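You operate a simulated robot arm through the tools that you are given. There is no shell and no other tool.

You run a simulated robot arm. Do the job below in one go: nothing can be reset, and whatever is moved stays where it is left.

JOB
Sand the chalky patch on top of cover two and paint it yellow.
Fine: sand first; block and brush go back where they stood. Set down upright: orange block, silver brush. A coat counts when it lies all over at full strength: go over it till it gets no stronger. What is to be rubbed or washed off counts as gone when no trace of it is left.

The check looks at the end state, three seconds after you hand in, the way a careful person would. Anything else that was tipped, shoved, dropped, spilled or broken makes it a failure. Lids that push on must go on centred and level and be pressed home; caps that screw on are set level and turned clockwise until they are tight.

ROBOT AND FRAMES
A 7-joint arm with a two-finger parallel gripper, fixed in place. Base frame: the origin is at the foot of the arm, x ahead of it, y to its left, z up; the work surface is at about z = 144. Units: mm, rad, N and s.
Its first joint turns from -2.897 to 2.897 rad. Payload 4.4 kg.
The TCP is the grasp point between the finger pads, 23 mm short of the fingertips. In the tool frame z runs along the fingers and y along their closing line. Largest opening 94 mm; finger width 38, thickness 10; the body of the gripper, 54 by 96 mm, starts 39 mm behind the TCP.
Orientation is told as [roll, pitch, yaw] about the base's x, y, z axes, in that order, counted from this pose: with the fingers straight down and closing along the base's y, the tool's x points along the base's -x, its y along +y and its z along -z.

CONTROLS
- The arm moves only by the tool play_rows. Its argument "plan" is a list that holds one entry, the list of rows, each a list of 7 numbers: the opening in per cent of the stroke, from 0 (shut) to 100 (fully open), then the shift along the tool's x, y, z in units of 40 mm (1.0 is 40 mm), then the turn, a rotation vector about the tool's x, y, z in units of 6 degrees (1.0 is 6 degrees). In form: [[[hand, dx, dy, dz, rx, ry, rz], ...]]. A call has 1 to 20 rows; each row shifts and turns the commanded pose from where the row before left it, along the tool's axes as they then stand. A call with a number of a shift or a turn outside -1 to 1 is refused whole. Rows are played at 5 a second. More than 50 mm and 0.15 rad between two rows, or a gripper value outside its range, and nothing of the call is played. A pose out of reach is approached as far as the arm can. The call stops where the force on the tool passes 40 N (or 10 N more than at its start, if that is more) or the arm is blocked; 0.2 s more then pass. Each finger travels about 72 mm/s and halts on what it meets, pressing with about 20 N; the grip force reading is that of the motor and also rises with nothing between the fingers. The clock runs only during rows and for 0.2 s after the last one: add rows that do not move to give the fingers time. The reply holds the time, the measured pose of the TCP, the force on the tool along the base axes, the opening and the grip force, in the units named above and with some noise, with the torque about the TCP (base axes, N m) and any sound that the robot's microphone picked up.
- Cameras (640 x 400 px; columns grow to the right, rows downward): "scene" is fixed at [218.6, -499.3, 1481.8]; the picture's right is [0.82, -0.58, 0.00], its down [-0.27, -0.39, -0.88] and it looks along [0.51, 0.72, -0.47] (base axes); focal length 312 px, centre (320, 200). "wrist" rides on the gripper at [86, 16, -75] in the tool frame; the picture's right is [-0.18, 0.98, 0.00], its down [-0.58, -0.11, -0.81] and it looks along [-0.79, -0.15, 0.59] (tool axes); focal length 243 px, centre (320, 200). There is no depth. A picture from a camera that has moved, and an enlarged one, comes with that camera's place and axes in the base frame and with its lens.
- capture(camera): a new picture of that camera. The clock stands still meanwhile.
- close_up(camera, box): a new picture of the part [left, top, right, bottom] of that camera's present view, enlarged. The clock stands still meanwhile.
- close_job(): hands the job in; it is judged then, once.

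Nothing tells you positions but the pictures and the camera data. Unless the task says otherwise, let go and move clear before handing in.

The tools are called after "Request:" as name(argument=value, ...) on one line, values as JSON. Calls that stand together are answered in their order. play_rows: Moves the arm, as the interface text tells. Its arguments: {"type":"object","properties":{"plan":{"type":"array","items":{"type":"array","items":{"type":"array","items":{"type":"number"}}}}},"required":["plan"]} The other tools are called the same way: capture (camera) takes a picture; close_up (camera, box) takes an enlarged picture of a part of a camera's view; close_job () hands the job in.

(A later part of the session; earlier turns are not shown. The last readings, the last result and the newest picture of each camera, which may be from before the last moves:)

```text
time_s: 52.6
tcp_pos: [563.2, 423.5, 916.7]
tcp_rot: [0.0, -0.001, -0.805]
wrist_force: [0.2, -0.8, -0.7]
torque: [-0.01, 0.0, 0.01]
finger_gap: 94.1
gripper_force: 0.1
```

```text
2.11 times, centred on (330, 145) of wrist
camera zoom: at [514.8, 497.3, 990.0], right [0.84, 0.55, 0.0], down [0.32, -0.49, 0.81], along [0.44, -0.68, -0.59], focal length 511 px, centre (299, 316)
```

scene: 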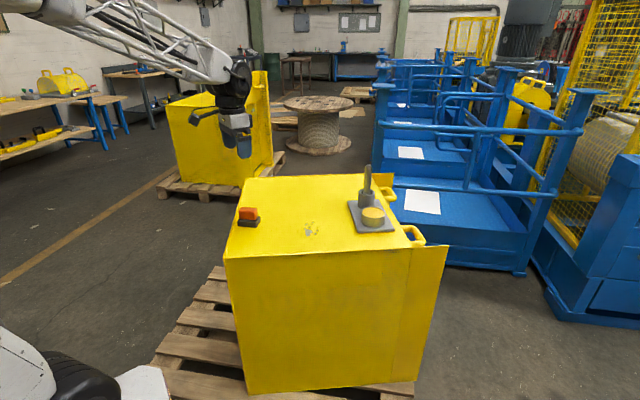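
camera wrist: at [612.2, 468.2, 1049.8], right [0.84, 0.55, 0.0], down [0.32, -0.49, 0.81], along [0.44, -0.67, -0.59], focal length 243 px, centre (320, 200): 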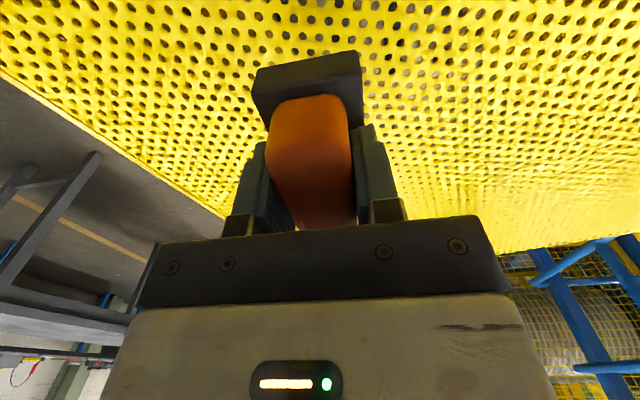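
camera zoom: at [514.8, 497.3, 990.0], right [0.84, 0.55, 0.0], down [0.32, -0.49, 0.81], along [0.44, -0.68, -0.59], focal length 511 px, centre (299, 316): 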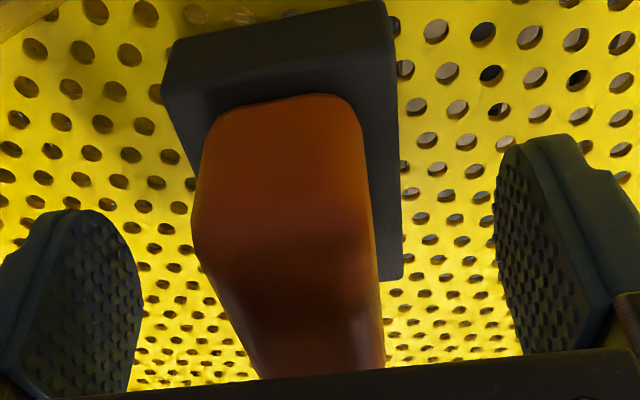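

Released. I'll raise the gripper straight up and compare the block with its original position using the same scene crop.

Request:
play_rows(plan=[[[100, 0, 0, -0.5, 0, 0, 0], [100, 0, 0, -1, 0, 0, 0], [100, 0, 0, -1, 0, 0, 0], [100, 0, 0, -1, 0, 0, 0], [100, 0, 0, -1, 0, 0, 0], [100, 0, 0, -1, 0, 0, 0], [100, 0, 0, 0, 0, 0, 0]]])

Request:
close_up(camera="scene", box=[230, 200, 270, 230])

Request:
close_up(camera="scene", box=[295, 215, 335, 240])

Request:
capture(camera="wrist")

```text
time_s: 54.2
tcp_pos: [562.6, 424.1, 1137.1]
tcp_rot: [0.001, -0.003, -0.805]
wrist_force: [0.2, -0.2, -0.5]
torque: [0.03, 0.02, 0.0]
finger_gap: 94.2
gripper_force: 0.0
```

```text
13.33 times, centred on (250, 215) of scene
camera zoom: at [218.6, -499.3, 1481.8], right [0.82, -0.58, 0.0], down [-0.27, -0.39, -0.88], along [0.51, 0.72, -0.47], focal length 4163 px, centre (1253, 0)
```

zoom: 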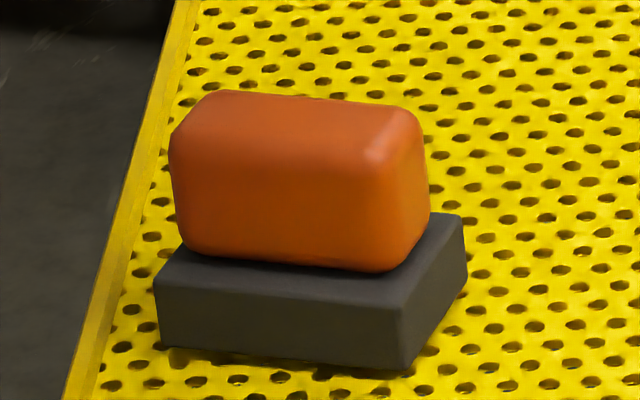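

```text
16.00 times, centred on (315, 228) of scene
camera zoom: at [218.6, -499.3, 1481.8], right [0.82, -0.58, 0.0], down [-0.27, -0.39, -0.88], along [0.51, 0.72, -0.47], focal length 4996 px, centre (400, -240)
```

zoom: 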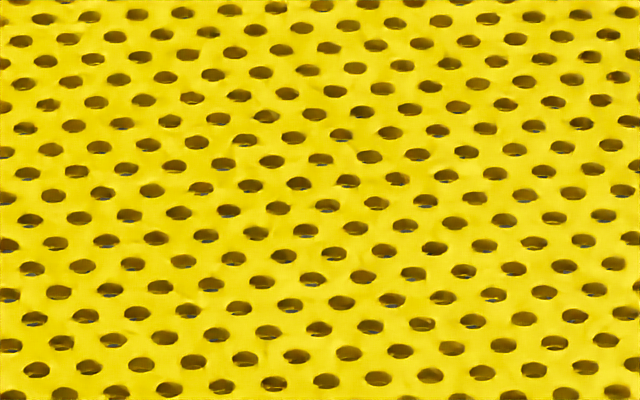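

```text
taken
camera wrist: at [513.5, 497.1, 1210.8], right [0.84, 0.55, 0.0], down [0.32, -0.49, 0.81], along [0.44, -0.68, -0.59], focal length 243 px, centre (320, 200)
```

wrist: 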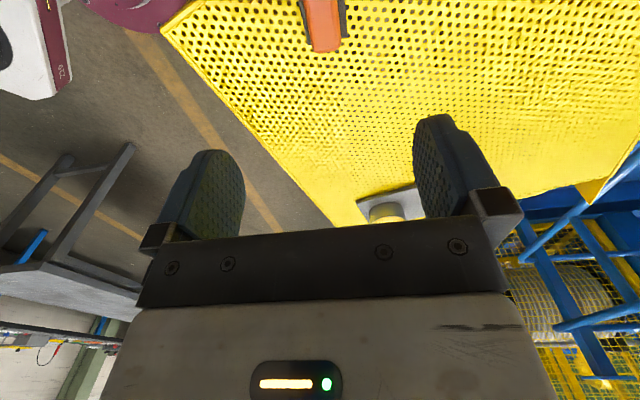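

The block is back within about 1 mm of where it stood, and the patch is gone. Now I'll turn the tool back to yaw 0 and go to a viewing pose for the brush and paint tin.

Request:
play_rows(plan=[[[100, 0, 0, 0, 0, 0, -0.96], [100, 0, 0, 0, 0, 0, -0.96], [100, 0, 0, 0, 0, 0, -0.96], [100, 0, 0, 0, 0, 0, -0.96], [100, 0, 0, 0, 0, 0, -0.96], [100, 0, 0, 0, 0, 0, -0.96], [100, 0, 0, 0, 0, 0, -0.96], [100, 0, 0, 0, 0, 0, -0.965], [100, -0.742, -0.606, -0.134, 0, 0, 0], [100, -0.742, -0.606, -0.134, 0, 0, 0], [100, -0.742, -0.606, -0.134, 0, 0, 0], [100, -0.742, -0.606, -0.134, 0, 0, 0], [100, -0.742, -0.606, -0.134, 0, 0, 0], [100, -0.742, -0.606, -0.134, 0, 0, 0], [100, -0.742, -0.606, -0.134, 0, 0, 0], [100, -0.742, -0.606, -0.134, 0, 0, 0], [100, 0, 0, 0, 0, 0, 0]]])

Request:
capture(camera="wrist")

Request:
close_up(camera="wrist", box=[240, 60, 420, 240])

Request:
close_up(camera="scene", box=[345, 160, 405, 240])

```text
time_s: 57.8
tcp_pos: [801.4, 229.9, 1181.3]
tcp_rot: [-0.002, -0.002, -0.001]
wrist_force: [-0.2, -0.8, -1.3]
torque: [0.0, 0.0, 0.01]
finger_gap: 94.0
gripper_force: 0.1
```

```text
taken
camera wrist: at [714.1, 246.4, 1254.2], right [0.18, 0.98, 0.0], down [0.58, -0.11, 0.81], along [0.79, -0.15, -0.59], focal length 243 px, centre (320, 200)
```

wrist: 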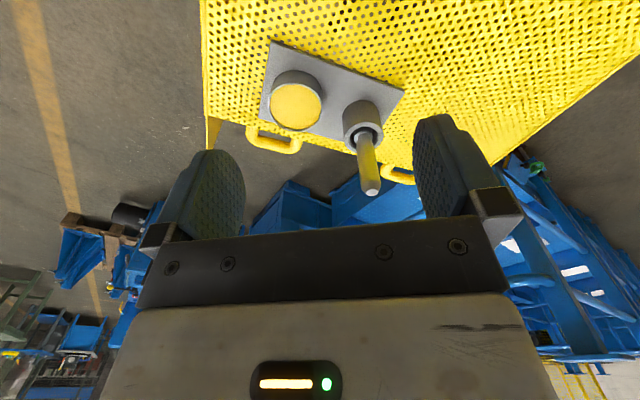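

```text
2.22 times, centred on (330, 150) of wrist
camera zoom: at [714.1, 246.4, 1254.2], right [0.18, 0.98, 0.0], down [0.58, -0.11, 0.81], along [0.79, -0.15, -0.59], focal length 539 px, centre (298, 311)
```

zoom: 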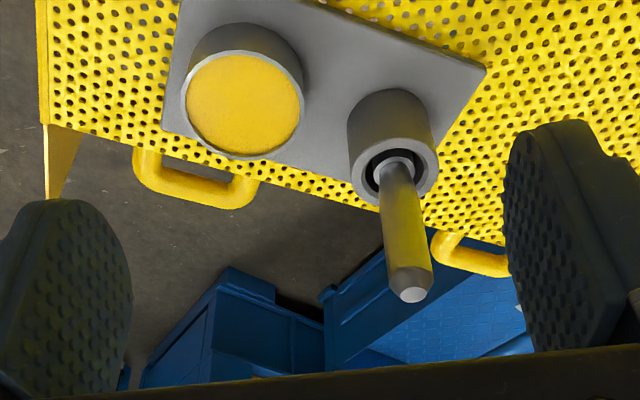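

```text
5.00 times, centred on (375, 200) of scene
camera zoom: at [218.6, -499.3, 1481.8], right [0.82, -0.58, 0.0], down [-0.27, -0.39, -0.88], along [0.51, 0.72, -0.47], focal length 1561 px, centre (45, 200)
```

zoom: 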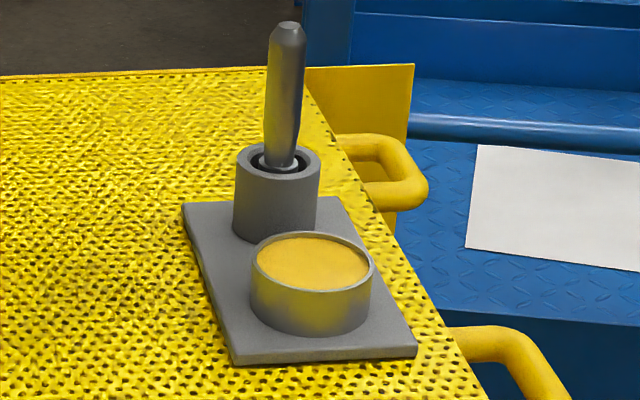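

The brush axis is at about (979, 267.5), with the handle top at z 1055 and the cup rim at z 942. The paint tin is about (921, 169), rim at z 917 and about 85 mm across. I'll move above the brush and check alignment.

Request:
play_rows(plan=[[[100, -0.8865, 0.1885, 0, 0, 0, 0], [100, -0.8865, 0.1885, 0, 0, 0, 0], [100, -0.8865, 0.1885, 0, 0, 0, 0], [100, -0.8865, 0.1885, 0, 0, 0, 0], [100, -0.8865, 0.1885, 0, 0, 0, 0], [100, 0, 0, 0.5, 0, 0, 0], [100, 0, 0, 0.5, 0, 0, 0], [100, 0, 0, 0, 0, 0, 0], [100, 0, 0, 0, 0, 0, 0]]])

Request:
capture(camera="wrist")

Request:
close_up(camera="scene", box=[330, 120, 430, 240])

```text
time_s: 59.8
tcp_pos: [978.0, 268.9, 1140.7]
tcp_rot: [-0.001, -0.002, 0.0]
wrist_force: [-0.2, 0.7, 0.2]
torque: [0.01, 0.01, -0.03]
finger_gap: 93.8
gripper_force: 0.0
```

```text
taken
camera wrist: at [891.0, 284.8, 1215.2], right [0.18, 0.98, 0.0], down [0.58, -0.11, 0.81], along [0.79, -0.15, -0.59], focal length 243 px, centre (320, 200)
```

wrist: 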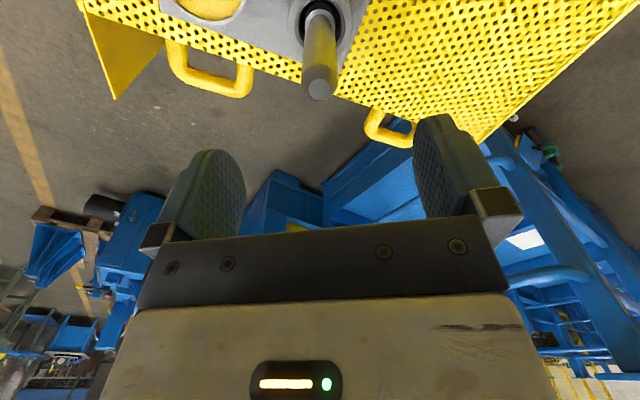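

```text
3.33 times, centred on (380, 180) of scene
camera zoom: at [218.6, -499.3, 1481.8], right [0.82, -0.58, 0.0], down [-0.27, -0.39, -0.88], along [0.51, 0.72, -0.47], focal length 1041 px, centre (120, 267)
```

zoom: 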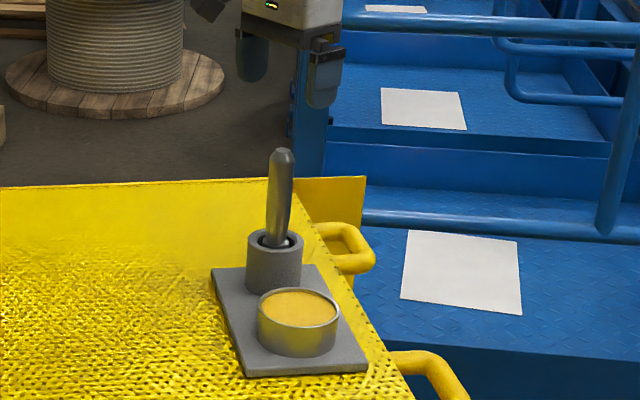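

The handle axis lines up with the tool axis. I'll descend to TCP z of about 1026 with open fingers and check.

Request:
play_rows(plan=[[[100, -0.04, 0, 0.717, 0, 0, 0], [100, 0, 0, 0.717, 0, 0, 0], [100, 0, 0, 0.717, 0, 0, 0], [100, 0, 0, 0.5, 0, 0, 0], [100, 0, 0, 0.217, 0, 0, 0], [100, 0, 0, 0, 0, 0, 0], [100, 0, 0, 0, 0, 0, 0]]])

Request:
capture(camera="wrist")

Request:
close_up(camera="scene", box=[340, 150, 410, 240])

```text
time_s: 61.4
tcp_pos: [979.5, 267.0, 1026.5]
tcp_rot: [-0.002, -0.002, 0.0]
wrist_force: [0.2, -0.4, 0.4]
torque: [0.02, -0.02, 0.0]
finger_gap: 94.1
gripper_force: 0.0
```

```text
taken
camera wrist: at [893.1, 283.7, 1099.5], right [0.18, 0.98, 0.0], down [0.58, -0.11, 0.81], along [0.79, -0.15, -0.59], focal length 243 px, centre (320, 200)
```

wrist: 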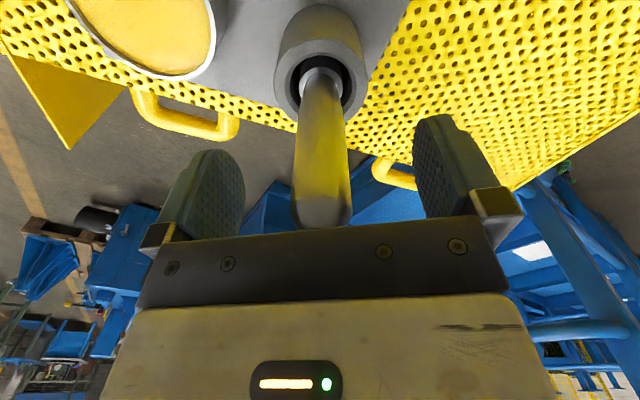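

```text
4.44 times, centred on (375, 195) of scene
camera zoom: at [218.6, -499.3, 1481.8], right [0.82, -0.58, 0.0], down [-0.27, -0.39, -0.88], along [0.51, 0.72, -0.47], focal length 1388 px, centre (76, 222)
```

zoom: 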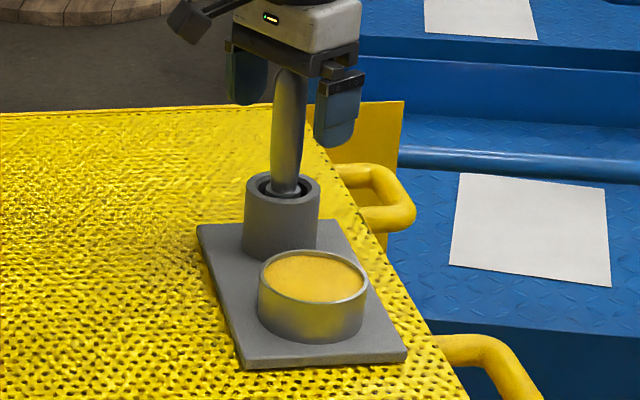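

The handle is centred between the fingers. Closing the grip and taking repeated pose readings for the return.

Request:
play_rows(plan=[[[0, 0, 0, 0, 0, 0, 0], [0, 0, 0, 0, 0, 0, 0], [0, 0, 0, 0, 0, 0, 0], [0, 0, 0, 0, 0, 0, 0], [0, 0, 0, 0, 0, 0, 0]]])

Request:
play_rows(plan=[[[0, 0, 0, 0, 0, 0, 0]]])

Request:
play_rows(plan=[[[0, 0, 0, 0, 0, 0, 0]]])

Request:
play_rows(plan=[[[0, 0, 0, 0, 0, 0, 0]]])

Request:
close_up(camera="scene", box=[345, 160, 405, 240])

Request:
capture(camera="wrist")

```text
time_s: 62.6
tcp_pos: [979.6, 268.3, 1026.5]
tcp_rot: [-0.002, -0.003, 0.0]
wrist_force: [-0.9, -0.1, -0.9]
torque: [0.01, -0.01, 0.01]
finger_gap: 27.1
gripper_force: 19.9
```

```text
time_s: 63.0
tcp_pos: [980.1, 267.0, 1026.5]
tcp_rot: [-0.001, -0.001, 0.0]
wrist_force: [-0.3, 0.9, -0.3]
torque: [0.01, -0.01, 0.0]
finger_gap: 27.1
gripper_force: 20.2
```

```text
time_s: 63.4
tcp_pos: [980.0, 268.4, 1025.7]
tcp_rot: [-0.004, -0.001, 0.001]
wrist_force: [0.6, -0.1, 0.0]
torque: [-0.04, 0.01, -0.03]
finger_gap: 27.1
gripper_force: 20.0
```

```text
time_s: 63.8
tcp_pos: [980.6, 267.9, 1026.1]
tcp_rot: [-0.001, -0.002, -0.001]
wrist_force: [0.4, 0.3, -0.7]
torque: [0.06, 0.02, 0.01]
finger_gap: 27.2
gripper_force: 20.5
```

```text
5.00 times, centred on (375, 200) of scene
camera zoom: at [218.6, -499.3, 1481.8], right [0.82, -0.58, 0.0], down [-0.27, -0.39, -0.88], along [0.51, 0.72, -0.47], focal length 1561 px, centre (45, 200)
```

zoom: 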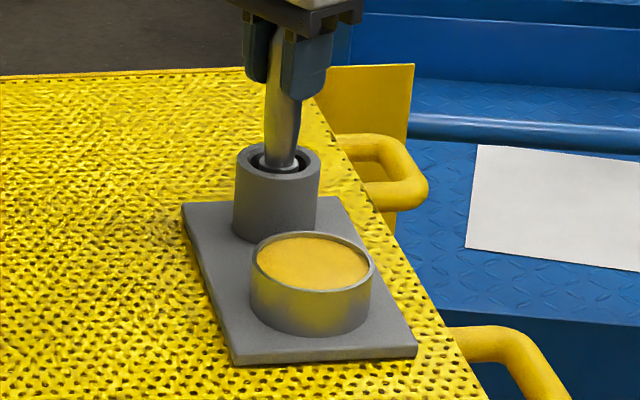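

```text
taken
camera wrist: at [893.1, 283.7, 1099.5], right [0.18, 0.98, 0.0], down [0.58, -0.11, 0.81], along [0.79, -0.15, -0.59], focal length 243 px, centre (320, 200)
```

wrist: 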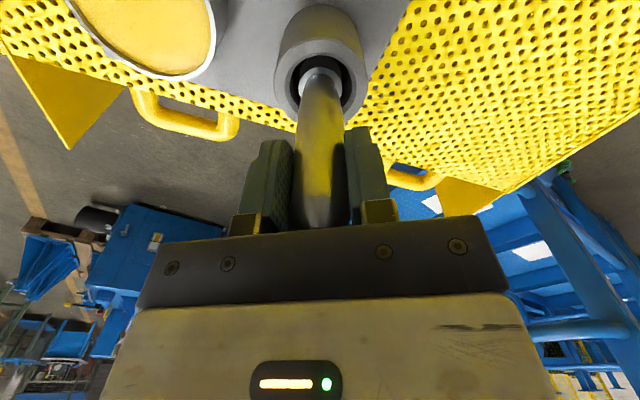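

Gripped at 27.1 mm; the mean return pose is (980.0, 267.7, 1026.3). Now I'll lift the brush straight up out of the cup.

Request:
play_rows(plan=[[[0, 0, 0, -0.25, 0, 0, 0], [0, 0, 0, -0.5, 0, 0, 0], [0, 0, 0, -0.5, 0, 0, 0], [0, 0, 0, -0.5, 0, 0, 0], [0, 0, 0, -0.5, 0, 0, 0], [0, 0, 0, -0.25, 0, 0, 0], [0, 0, 0, 0, 0, 0, 0], [0, 0, 0, 0, 0, 0, 0]]])

Request:
close_up(camera="scene", box=[345, 130, 415, 240])

Request:
capture(camera="wrist")

```text
time_s: 65.6
tcp_pos: [980.1, 268.8, 1125.8]
tcp_rot: [-0.003, -0.002, -0.001]
wrist_force: [-0.3, 0.1, -1.1]
torque: [0.04, -0.04, 0.02]
finger_gap: 27.0
gripper_force: 20.4
```

```text
3.64 times, centred on (380, 185) of scene
camera zoom: at [218.6, -499.3, 1481.8], right [0.82, -0.58, 0.0], down [-0.27, -0.39, -0.88], along [0.51, 0.72, -0.47], focal length 1135 px, centre (102, 254)
```

zoom: 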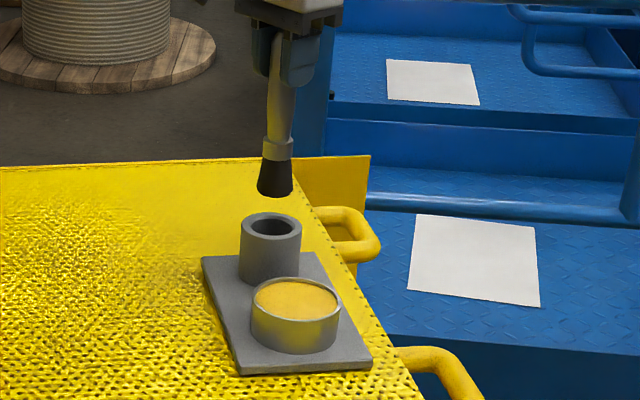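

```text
taken
camera wrist: at [893.1, 284.5, 1199.6], right [0.18, 0.98, 0.0], down [0.58, -0.11, 0.81], along [0.79, -0.15, -0.59], focal length 243 px, centre (320, 200)
```

wrist: 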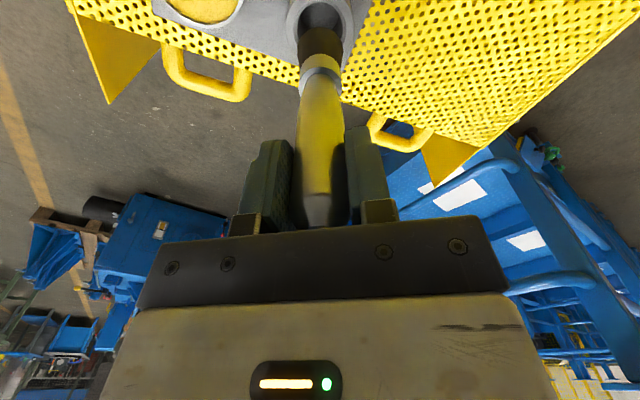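

The brush is out: bristles about 37 mm wide, bottom about 143 mm below the TCP. I'll move above the paint tin and check alignment.

Request:
play_rows(plan=[[[0, 0.369, -0.619, 0, 0, 0, 0], [0, 0.369, -0.619, 0, 0, 0, 0], [0, 0.369, -0.619, 0, 0, 0, 0], [0, 0.369, -0.619, 0, 0, 0, 0], [0, 0, 0, 0, 0, 0, 0], [0, 0, 0, 0, 0, 0, 0]]])

Request:
close_up(camera="scene", box=[345, 150, 405, 240])

Request:
capture(camera="wrist")

Request:
close_up(camera="wrist", box=[260, 0, 380, 75])

```text
time_s: 67.0
tcp_pos: [920.9, 168.9, 1124.8]
tcp_rot: [-0.001, -0.002, 0.002]
wrist_force: [0.1, 0.4, -0.9]
torque: [-0.02, 0.04, 0.04]
finger_gap: 27.2
gripper_force: 20.0
```

```text
4.44 times, centred on (375, 195) of scene
camera zoom: at [218.6, -499.3, 1481.8], right [0.82, -0.58, 0.0], down [-0.27, -0.39, -0.88], along [0.51, 0.72, -0.47], focal length 1388 px, centre (76, 222)
```

zoom: 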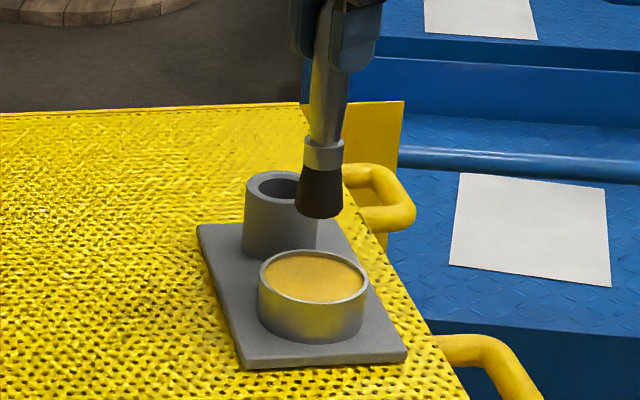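

```text
taken
camera wrist: at [834.1, 184.9, 1199.3], right [0.18, 0.98, 0.0], down [0.58, -0.11, 0.81], along [0.79, -0.15, -0.59], focal length 243 px, centre (320, 200)
```

wrist: 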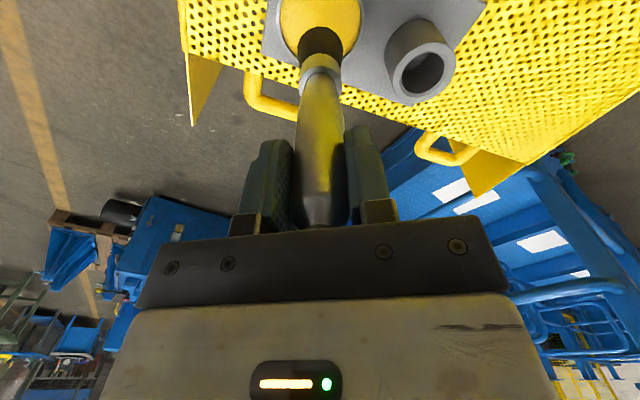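

```text
5.33 times, centred on (320, 38) of wrist
camera zoom: at [834.1, 184.9, 1199.3], right [0.18, 0.98, 0.0], down [0.58, -0.11, 0.81], along [0.79, -0.15, -0.59], focal length 1294 px, centre (320, 1067)
```

zoom: 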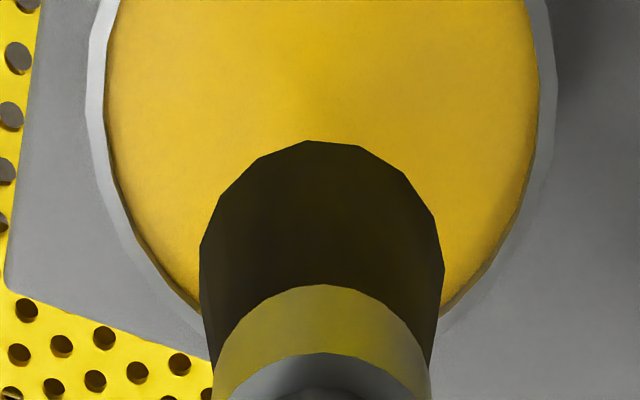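

The brush is centred over the tin. I'll lower it so the bristles dip into the paint and hold briefly.

Request:
play_rows(plan=[[[0, 0, 0, 0.5, 0, 0, 0], [0, 0, 0, 0.5, 0, 0, 0], [0, 0, 0, 0.5, 0, 0, 0], [0, 0, 0, 0.4, 0, 0, 0], [0, 0, 0, 0.2, 0, 0, 0], [0, 0, 0, 0, 0, 0, 0], [0, 0, 0, 0, 0, 0, 0]]])

Request:
close_up(camera="scene", box=[345, 170, 405, 240])

Request:
capture(camera="wrist")

```text
time_s: 68.3
tcp_pos: [923.1, 169.3, 1047.9]
tcp_rot: [-0.001, -0.01, -0.001]
wrist_force: [0.3, -1.3, 3.4]
torque: [-0.19, -0.01, -0.02]
finger_gap: 26.9
gripper_force: 20.3
stopped in row 6: the force on the tool passed its limit at 43 N (the readings are from after the stop); the commanded pose is now the measured one
```

```text
5.71 times, centred on (375, 205) of scene
camera zoom: at [218.6, -499.3, 1481.8], right [0.82, -0.58, 0.0], down [-0.27, -0.39, -0.88], along [0.51, 0.72, -0.47], focal length 1784 px, centre (6, 171)
```

zoom: 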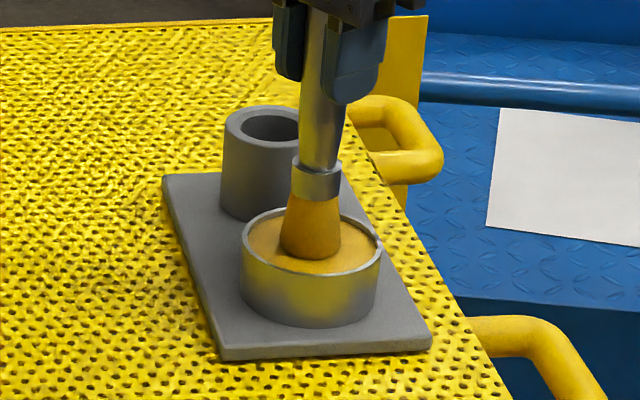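

```text
taken
camera wrist: at [835.0, 185.0, 1121.5], right [0.18, 0.98, 0.0], down [0.57, -0.11, 0.81], along [0.8, -0.15, -0.58], focal length 243 px, centre (320, 200)
```

wrist: 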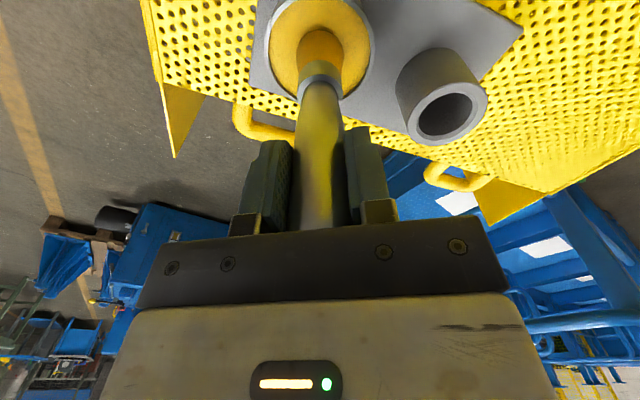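

The bristles are loaded yellow; the brush touched firm resistance in the tin, so it's dipped. I'll lift straight up, correct the slight tilt, and check whether the brush slipped in the grip.

Request:
play_rows(plan=[[[0, 0, 0, -0.25, 0, 0.043, 0], [0, 0, 0, -0.5, 0, 0.043, 0], [0, 0, 0, -0.5, 0, 0, 0], [0, 0, 0, -0.5, 0, 0, 0], [0, 0, 0, -0.2, 0, 0, 0], [0, 0, 0, 0, 0, 0, 0], [0, 0, 0, 0, 0, 0, 0]]])

Request:
play_rows(plan=[[[0, 0, 0, 0, 0, 0, 0]]])

Request:
close_up(camera="scene", box=[345, 150, 405, 240])

Request:
capture(camera="wrist")

```text
time_s: 69.9
tcp_pos: [921.8, 168.5, 1126.1]
tcp_rot: [-0.001, 0.002, -0.001]
wrist_force: [-0.2, 0.3, -0.6]
torque: [0.01, 0.0, 0.0]
finger_gap: 26.5
gripper_force: 19.8
```

```text
time_s: 70.3
tcp_pos: [922.2, 170.1, 1125.9]
tcp_rot: [-0.002, 0.001, 0.001]
wrist_force: [0.6, -0.6, -0.9]
torque: [0.01, 0.01, 0.01]
finger_gap: 26.5
gripper_force: 20.0
```

```text
4.44 times, centred on (375, 195) of scene
camera zoom: at [218.6, -499.3, 1481.8], right [0.82, -0.58, 0.0], down [-0.27, -0.39, -0.88], along [0.51, 0.72, -0.47], focal length 1388 px, centre (76, 222)
```

zoom: 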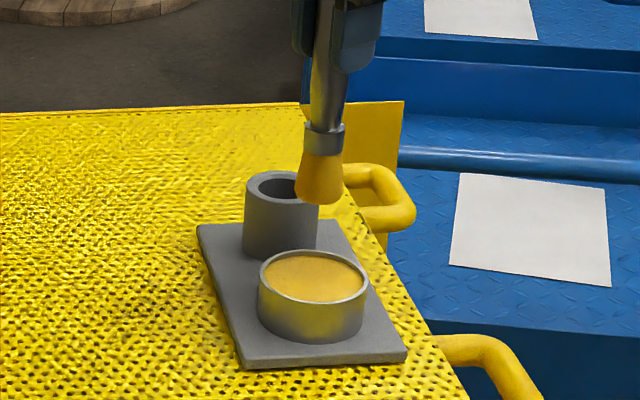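

```text
taken
camera wrist: at [835.6, 185.4, 1199.9], right [0.18, 0.98, 0.0], down [0.58, -0.11, 0.81], along [0.79, -0.15, -0.59], focal length 243 px, centre (320, 200)
```

wrist: 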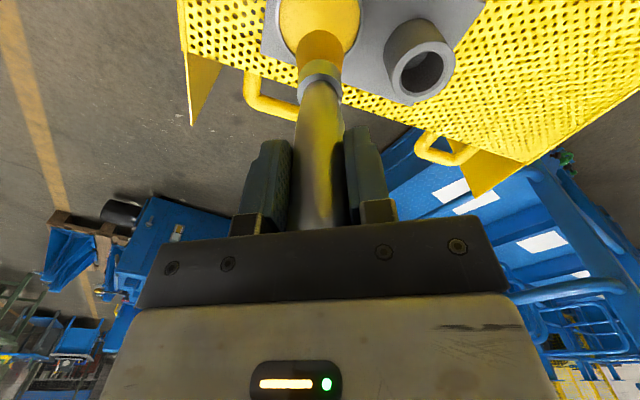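

The brush slid up about 11 mm in the grip, probably until the handle met the palm. I'll zoom in to measure its tilt and bottom height.

Request:
close_up(camera="scene", box=[360, 160, 392, 200])

Request:
close_up(camera="wrist", box=[260, 0, 380, 75])

Request:
close_up(camera="wrist", box=[230, 60, 410, 240])

```text
10.00 times, centred on (376, 180) of scene
camera zoom: at [218.6, -499.3, 1481.8], right [0.82, -0.58, 0.0], down [-0.27, -0.39, -0.88], along [0.51, 0.72, -0.47], focal length 3122 px, centre (-240, 400)
```

zoom: 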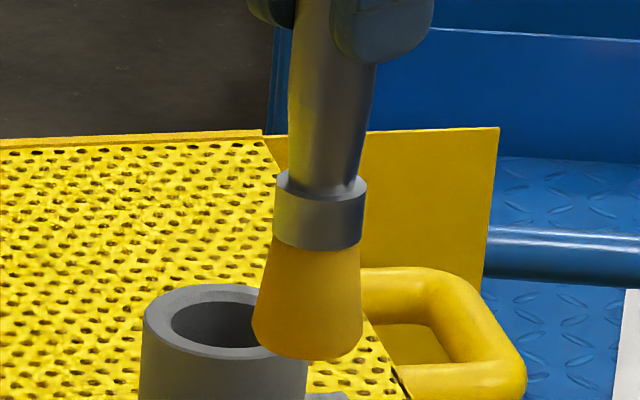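

```text
5.33 times, centred on (320, 38) of wrist
camera zoom: at [835.6, 185.4, 1199.9], right [0.18, 0.98, 0.0], down [0.58, -0.11, 0.81], along [0.79, -0.15, -0.59], focal length 1294 px, centre (320, 1067)
```

zoom: 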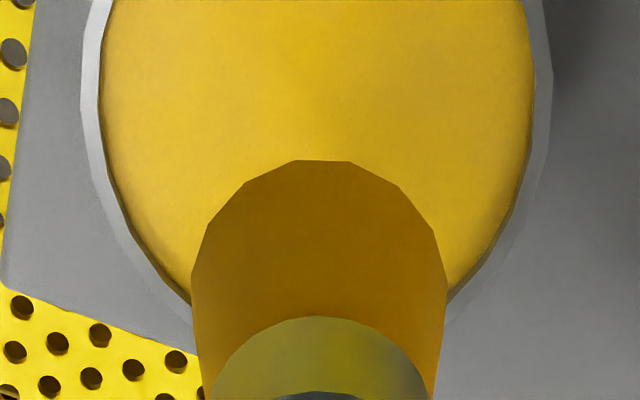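

```text
2.22 times, centred on (320, 150) of wrist
camera zoom: at [835.6, 185.4, 1199.9], right [0.18, 0.98, 0.0], down [0.58, -0.11, 0.81], along [0.79, -0.15, -0.59], focal length 539 px, centre (320, 311)
```

zoom: 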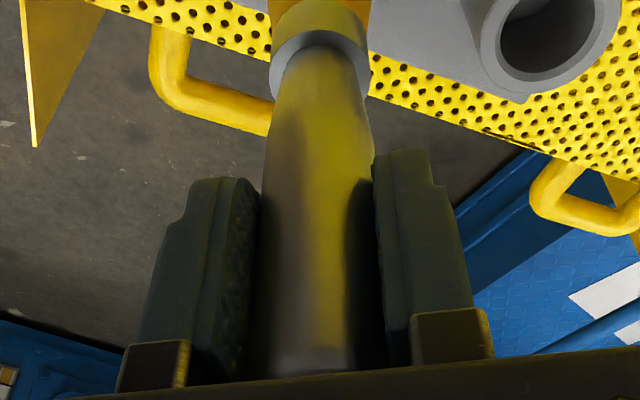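

The brush hangs vertical under the TCP, with its bottom about 130 mm below it. I'll move over the patch area and hover the bristles about 12 mm above the surface.

Request:
play_rows(plan=[[[0, 0.8643, 0.2, 0, 0, 0, 0], [0, 0.8643, 0.2, 0, 0, 0, 0], [0, 0.8643, 0.2, 0, 0, 0, 0], [0, 0.8643, 0.2, 0, 0, 0, 0], [0, 0.8643, 0.2, 0, 0, 0, 0], [0, 0.8643, 0.2, 0, 0, 0, 0], [0, 0.8643, 0.2, 0, 0, 0, 0], [0, 0, 0, 0.9, 0, 0, 0], [0, 0, 0, 0.9, 0, 0, 0], [0, 0, 0, 0.7, 0, 0, 0], [0, 0, 0, 0.35, 0, 0, 0], [0, 0, 0, 0, 0, 0, 0], [0, 0, 0, 0, 0, 0, 0]]])

Request:
close_up(camera="scene", box=[265, 180, 345, 245])

```text
time_s: 73.1
tcp_pos: [679.8, 224.0, 1011.6]
tcp_rot: [-0.002, 0.003, -0.002]
wrist_force: [0.1, -0.4, -0.6]
torque: [-0.02, -0.02, -0.03]
finger_gap: 26.7
gripper_force: 19.9
```

```text
6.15 times, centred on (305, 212) of scene
camera zoom: at [218.6, -499.3, 1481.8], right [0.82, -0.58, 0.0], down [-0.27, -0.39, -0.88], along [0.51, 0.72, -0.47], focal length 1922 px, centre (412, 123)
```

zoom: 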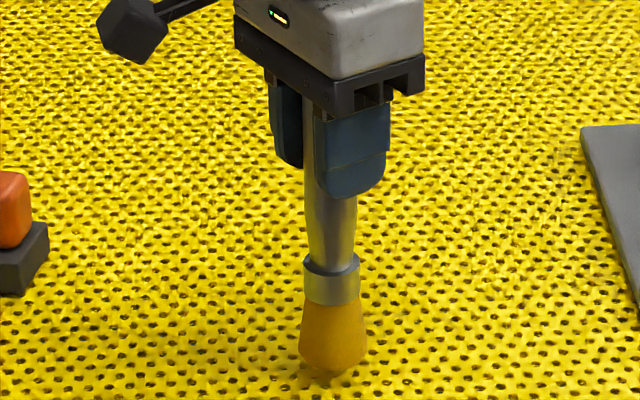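

Request:
play_rows(plan=[[[0, 0, 0, 0.1, 0, 0, 0], [0, 0, 0, 0.05, 0, 0, 0], [0, 0, 0, 0.05, 0, 0, 0], [0, 0, 0, 0, 0, 0, 0]]])

Request:
play_rows(plan=[[[0, 0, 0, 0.025, 0, 0, 0], [0, 0, 0, 0, 0, 0, 0]]])

Request:
play_rows(plan=[[[0, 0, 0, 0.025, 0, 0, 0], [0, 0, 0, 0, 0, 0, 0]]])

Request:
play_rows(plan=[[[0, 0, 0, 0.025, 0, 0, 0], [0, 0, 0, 0, 0, 0, 0]]])

```text
time_s: 74.1
tcp_pos: [678.9, 225.0, 1003.4]
tcp_rot: [-0.002, 0.003, -0.001]
wrist_force: [-0.3, -1.0, -0.7]
torque: [-0.01, -0.01, -0.03]
finger_gap: 26.6
gripper_force: 20.3
```

```text
time_s: 74.7
tcp_pos: [680.1, 223.8, 1003.9]
tcp_rot: [-0.002, -0.001, -0.001]
wrist_force: [-1.7, -0.6, 8.8]
torque: [0.0, 0.1, -0.01]
finger_gap: 26.6
gripper_force: 20.0
```

```text
time_s: 75.3
tcp_pos: [680.5, 225.5, 1002.4]
tcp_rot: [0.001, 0.0, 0.0]
wrist_force: [-0.2, -1.6, 21.2]
torque: [-0.1, -0.23, -0.08]
finger_gap: 26.8
gripper_force: 20.5
```

```text
time_s: 75.9
tcp_pos: [680.0, 224.2, 1002.6]
tcp_rot: [0.0, -0.002, 0.001]
wrist_force: [-1.7, -3.4, 37.9]
torque: [-0.33, -0.17, -0.06]
finger_gap: 26.6
gripper_force: 20.2
```

Contact begins around TCP z 1003.5 and the force climbs about 15 N per mm. I'll back off to a light press and make the first stroke along +x.

Request:
play_rows(plan=[[[0, 0, 0, -0.04, 0, 0, 0], [0, -0.3125, 0, 0, 0, 0, 0], [0, -0.3125, 0, 0, 0, 0, 0], [0, -0.3125, 0, 0, 0, 0, 0], [0, -0.3125, 0, 0, 0, 0, 0], [0, -0.3125, 0, 0, 0, 0, 0], [0, -0.3125, 0, 0, 0, 0, 0], [0, 0, 0, 0, 0, 0, 0]]])

Request:
close_up(camera="scene", box=[265, 185, 345, 245])

```text
time_s: 77.7
tcp_pos: [752.9, 225.1, 1001.1]
tcp_rot: [-0.002, 0.003, 0.0]
wrist_force: [0.6, 0.1, -0.6]
torque: [0.01, -0.02, 0.0]
finger_gap: 26.6
gripper_force: 19.9
```

```text
6.67 times, centred on (305, 215) of scene
camera zoom: at [218.6, -499.3, 1481.8], right [0.82, -0.58, 0.0], down [-0.27, -0.39, -0.88], along [0.51, 0.72, -0.47], focal length 2082 px, centre (420, 100)
```

zoom: 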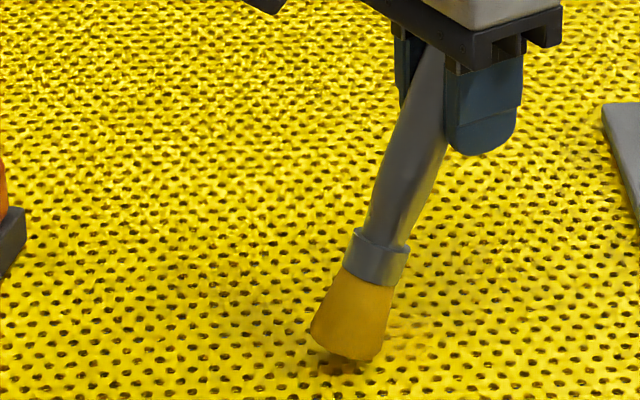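

The brush tilted in the grip (about 20°) because the tip dragged on the surface. I need far less drag and a different stroke direction. I'll lift clear to see the mark left and the brush's tilt before straightening it.

Request:
play_rows(plan=[[[0, 0, 0, -0.5, 0, 0, 0], [0, 0, 0.5, -0.5, 0, 0, 0], [0, 0, 0.5, -0.5, 0, 0, 0], [0, 0, 0.5, 0, 0, 0, 0], [0, 0, 0, 0, 0, 0, 0], [0, 0, 0, 0, 0, 0, 0]]])

Request:
close_up(camera="scene", box=[265, 175, 345, 245])

Request:
close_up(camera="scene", box=[290, 215, 330, 245])

Request:
capture(camera="wrist")

```text
time_s: 79.1
tcp_pos: [755.0, 284.5, 1063.0]
tcp_rot: [-0.001, 0.001, 0.001]
wrist_force: [0.2, 0.2, -1.1]
torque: [-0.01, -0.06, 0.0]
finger_gap: 26.6
gripper_force: 19.7
```

```text
5.71 times, centred on (305, 210) of scene
camera zoom: at [218.6, -499.3, 1481.8], right [0.82, -0.58, 0.0], down [-0.27, -0.39, -0.88], along [0.51, 0.72, -0.47], focal length 1784 px, centre (406, 143)
```

zoom: 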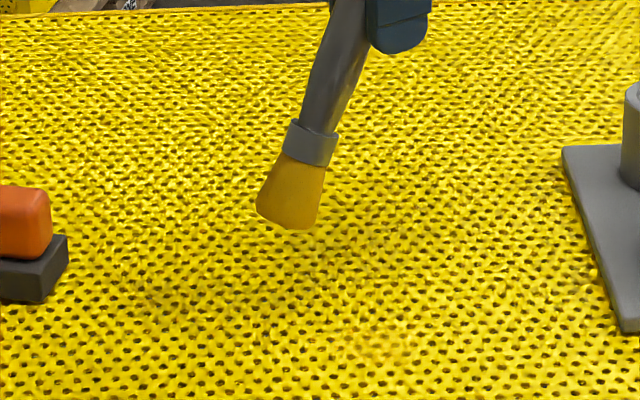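

```text
13.33 times, centred on (310, 230) of scene
camera zoom: at [218.6, -499.3, 1481.8], right [0.82, -0.58, 0.0], down [-0.27, -0.39, -0.88], along [0.51, 0.72, -0.47], focal length 4163 px, centre (453, -200)
```

zoom: 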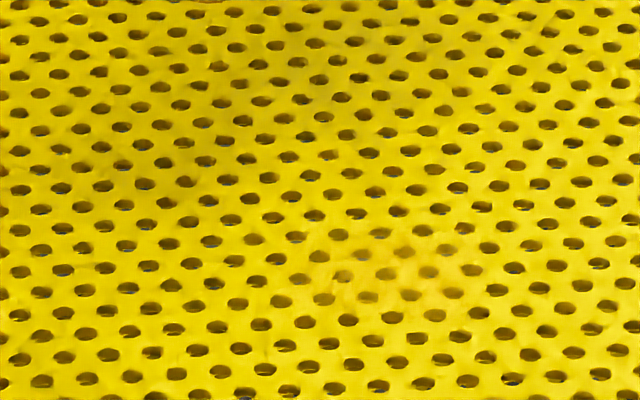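

```text
taken
camera wrist: at [668.3, 301.3, 1136.7], right [0.18, 0.98, 0.0], down [0.58, -0.11, 0.81], along [0.79, -0.15, -0.59], focal length 243 px, centre (320, 200)
```

wrist: 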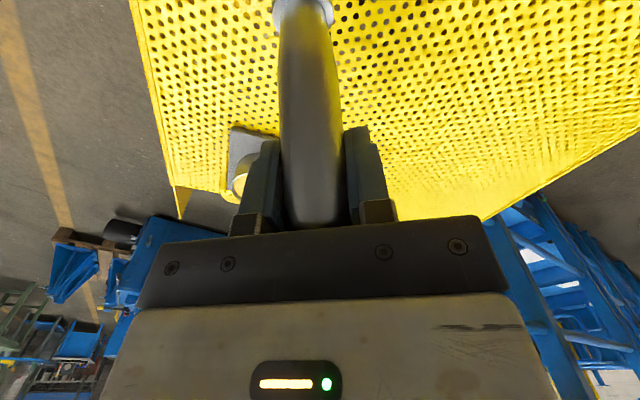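

The faint yellow mark near (720, 232) shows that paint is being deposited. The brush leans about 20° with its tip toward -x. I'll straighten it by lightly touching down inside the patch and moving the TCP back in -x so the tip rotates back to vertical.

Request:
play_rows(plan=[[[0, 0, 0, 0.7, 0, 0, 0], [0, 0, 0, 0.5, 0, 0, 0], [0, 0, 0, 0.2, 0, 0, 0], [0, 0, 0, 0.05, 0, 0, 0], [0, 0, 0, 0.025, 0, 0, 0], [0, 0, 0, 0.025, 0, 0, 0], [0, 0, 0, 0, 0, 0, 0]]])

Request:
play_rows(plan=[[[0, 0, 0, 0.025, 0, 0, 0], [0, 0, 0, 0, 0, 0, 0]]])

```text
time_s: 80.7
tcp_pos: [754.0, 284.8, 1001.3]
tcp_rot: [-0.002, 0.002, 0.001]
wrist_force: [-1.6, 1.0, -0.3]
torque: [0.02, 0.0, 0.01]
finger_gap: 26.3
gripper_force: 19.9
```

```text
time_s: 81.3
tcp_pos: [756.4, 285.0, 1001.2]
tcp_rot: [-0.001, 0.001, 0.0]
wrist_force: [0.0, 0.4, -1.3]
torque: [0.02, -0.03, 0.0]
finger_gap: 26.3
gripper_force: 20.0
```

Request:
play_rows(plan=[[[0, 0, 0, 0.025, 0, 0, 0], [0, 0, 0, 0, 0, 0, 0]]])

Request:
play_rows(plan=[[[0, 0, 0, 0.025, 0, 0, 0], [0, 0, 0, 0, 0, 0, 0]]])

Request:
close_up(camera="scene", box=[285, 190, 345, 240])

```text
time_s: 81.9
tcp_pos: [755.4, 284.6, 1000.8]
tcp_rot: [-0.002, 0.001, 0.002]
wrist_force: [-0.9, -0.6, -0.4]
torque: [-0.01, -0.05, -0.04]
finger_gap: 26.5
gripper_force: 20.5
```

```text
time_s: 82.5
tcp_pos: [754.6, 285.5, 999.8]
tcp_rot: [-0.002, 0.001, -0.001]
wrist_force: [-0.7, -1.3, 9.5]
torque: [-0.03, 0.63, 0.01]
finger_gap: 26.3
gripper_force: 20.2
```

```text
8.00 times, centred on (315, 215) of scene
camera zoom: at [218.6, -499.3, 1481.8], right [0.82, -0.58, 0.0], down [-0.27, -0.39, -0.88], along [0.51, 0.72, -0.47], focal length 2498 px, centre (360, 80)
```

zoom: 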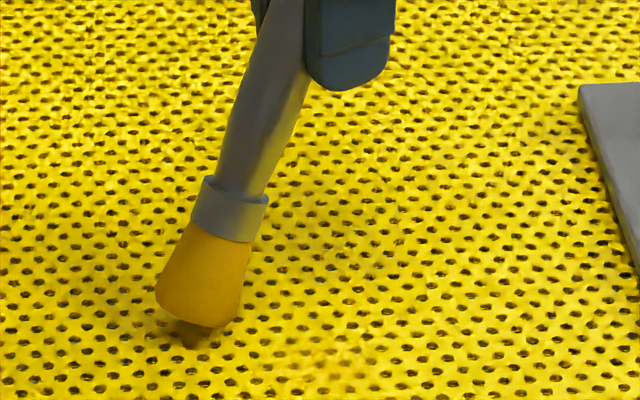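

Request:
close_up(camera="wrist", box=[220, 0, 420, 240])

Request:
close_up(camera="scene", box=[285, 160, 345, 240])

```text
1.67 times, centred on (320, 120) of wrist
camera zoom: at [668.0, 301.2, 1073.7], right [0.18, 0.98, 0.0], down [0.58, -0.11, 0.81], along [0.79, -0.15, -0.59], focal length 404 px, centre (320, 333)
```

zoom: 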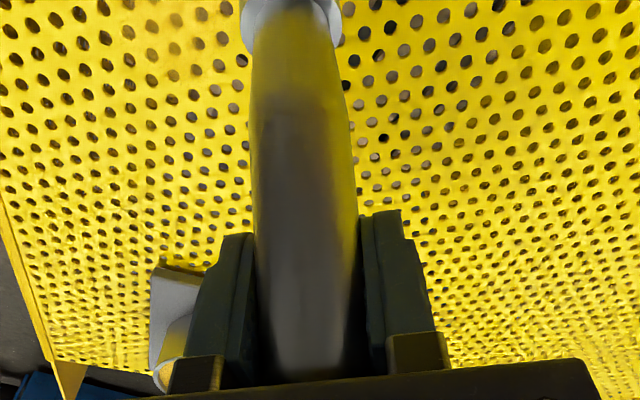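

```text
5.00 times, centred on (315, 200) of scene
camera zoom: at [218.6, -499.3, 1481.8], right [0.82, -0.58, 0.0], down [-0.27, -0.39, -0.88], along [0.51, 0.72, -0.47], focal length 1561 px, centre (345, 200)
```

zoom: 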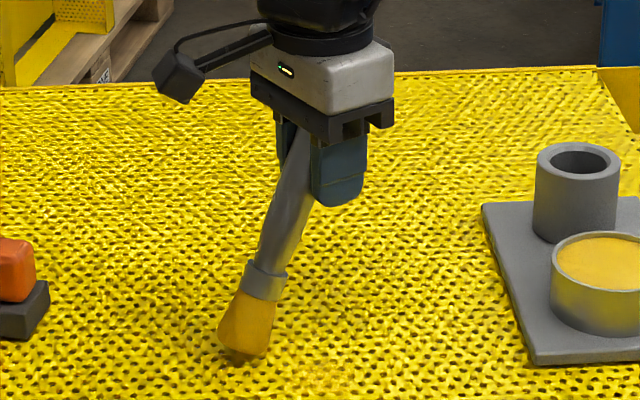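

The handle has rolled toward the camera side of the pads as well as tilting. I'll reverse it gently with small -x steps in light contact and watch how it responds.

Request:
play_rows(plan=[[[0, 0.125, 0, 0, 0, 0, 0], [0, 0.125, 0, 0, 0, 0, 0], [0, 0.125, 0, 0, 0, 0, 0], [0, 0, 0, 0, 0, 0, 0]]])

Request:
close_up(camera="scene", box=[285, 160, 345, 240])

```text
time_s: 83.5
tcp_pos: [740.5, 285.8, 998.8]
tcp_rot: [-0.003, 0.002, 0.001]
wrist_force: [2.4, 0.2, 13.3]
torque: [0.03, 0.31, 0.01]
finger_gap: 26.1
gripper_force: 20.3
```

```text
5.00 times, centred on (315, 200) of scene
camera zoom: at [218.6, -499.3, 1481.8], right [0.82, -0.58, 0.0], down [-0.27, -0.39, -0.88], along [0.51, 0.72, -0.47], focal length 1561 px, centre (345, 200)
```

zoom: 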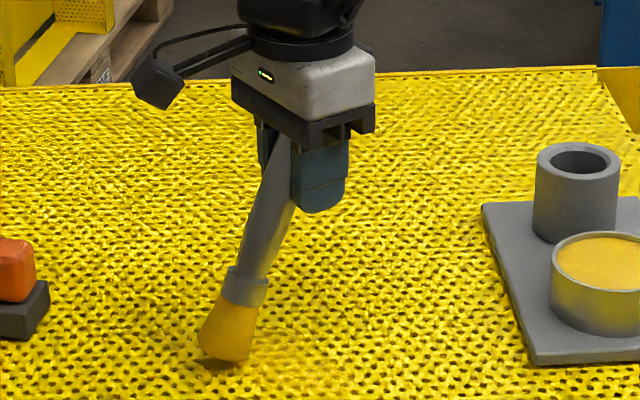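

The tip just slides, so pressing can't straighten it. The better way is to return the brush to its cup with the gripper pitched so the brush is vertical, release it there, and re-grip lower and centred. I'll lift and pitch the tool about -21° now.

Request:
play_rows(plan=[[[0, 0, 0, -0.5, 0, 0, 0], [0, 0, 0, -0.9, 0, 0, 0], [0, 0, 0, -0.9, 0, 0, 0], [0, 0, 0, -0.9, 0, 0, 0], [0, 0, 0, 0, 0, -0.875, 0], [0, 0, 0, 0, 0, -0.875, 0], [0, 0, 0, 0, 0, -0.875, 0], [0, 0, 0, 0, 0, -0.875, 0], [0, 0, 0, 0, 0, 0, 0], [0, 0, 0, 0, 0, 0, 0]]])

Request:
capture(camera="scene")

Request:
close_up(camera="scene", box=[280, 130, 350, 230])

Request:
capture(camera="wrist")

```text
time_s: 85.7
tcp_pos: [740.1, 284.2, 1127.0]
tcp_rot: [-0.001, -0.365, 0.001]
wrist_force: [0.8, 0.6, -1.0]
torque: [-0.03, -0.03, 0.01]
finger_gap: 26.0
gripper_force: 20.4
```

```text
taken
```

scene: 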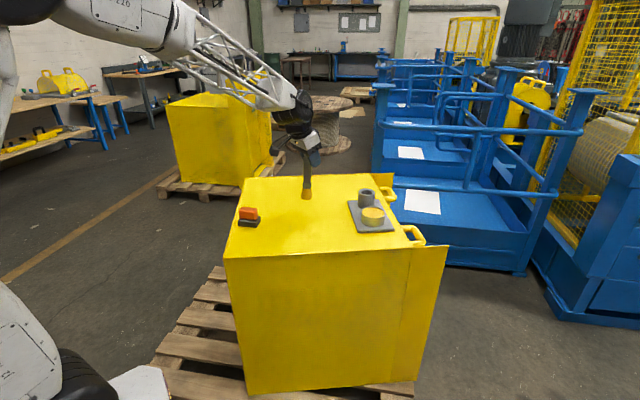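

```text
4.00 times, centred on (315, 180) of scene
camera zoom: at [218.6, -499.3, 1481.8], right [0.82, -0.58, 0.0], down [-0.27, -0.39, -0.88], along [0.51, 0.72, -0.47], focal length 1249 px, centre (340, 280)
```

zoom: 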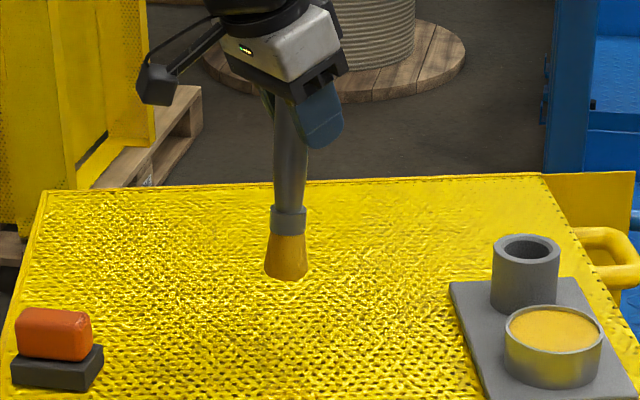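

```text
taken
camera wrist: at [632.5, 301.0, 1165.6], right [0.17, 0.98, 0.06], down [0.25, -0.11, 0.96], along [0.95, -0.15, -0.27], focal length 243 px, centre (320, 200)
```

wrist: 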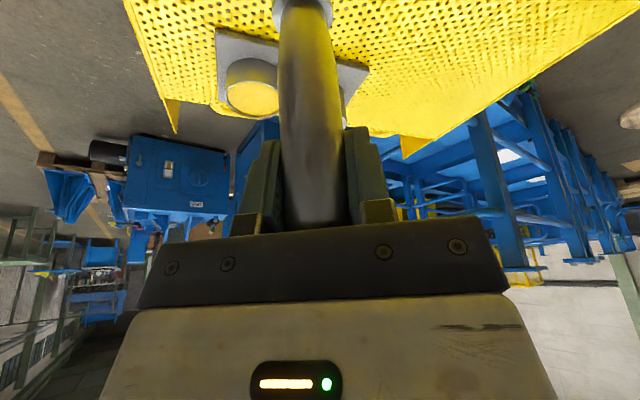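

The brush still leans about 4°. I'll pitch a bit further and recheck.

Request:
play_rows(plan=[[[0, 0, 0, 0, 0, -0.7, 0], [0, 0, 0, 0, 0, 0, 0], [0, 0, 0, 0, 0, 0, 0]]])

Request:
close_up(camera="scene", box=[285, 140, 333, 210])

Request:
close_up(camera="wrist", box=[230, 0, 410, 240])

```text
time_s: 86.5
tcp_pos: [740.1, 284.3, 1128.0]
tcp_rot: [-0.001, -0.439, 0.0]
wrist_force: [0.7, 0.2, -0.7]
torque: [-0.04, -0.03, 0.02]
finger_gap: 26.7
gripper_force: 19.8
```

```text
5.71 times, centred on (309, 175) of scene
camera zoom: at [218.6, -499.3, 1481.8], right [0.82, -0.58, 0.0], down [-0.27, -0.39, -0.88], along [0.51, 0.72, -0.47], focal length 1784 px, centre (383, 343)
```

zoom: 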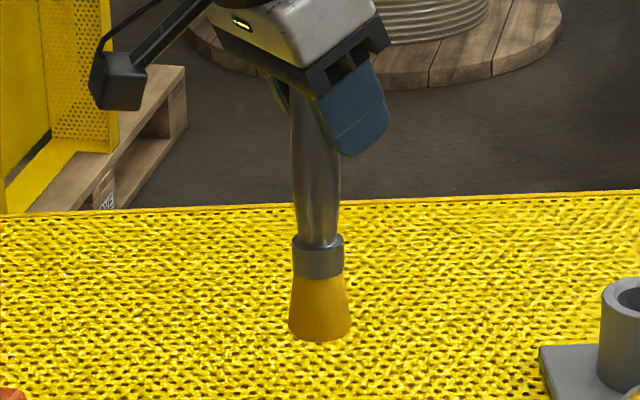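

```text
1.67 times, centred on (320, 120) of wrist
camera zoom: at [630.0, 301.1, 1157.4], right [0.17, 0.98, 0.08], down [0.18, -0.11, 0.98], along [0.97, -0.15, -0.2], focal length 404 px, centre (320, 333)
```

zoom: 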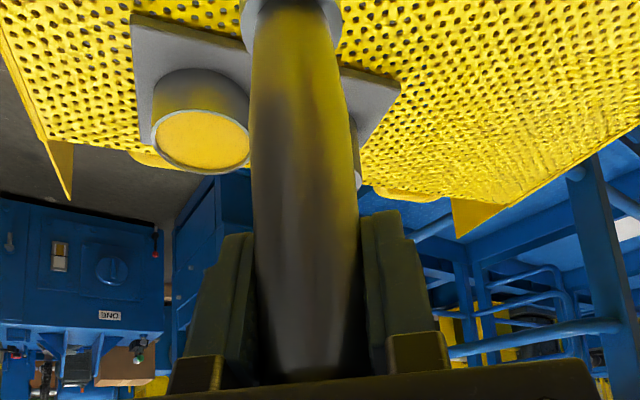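

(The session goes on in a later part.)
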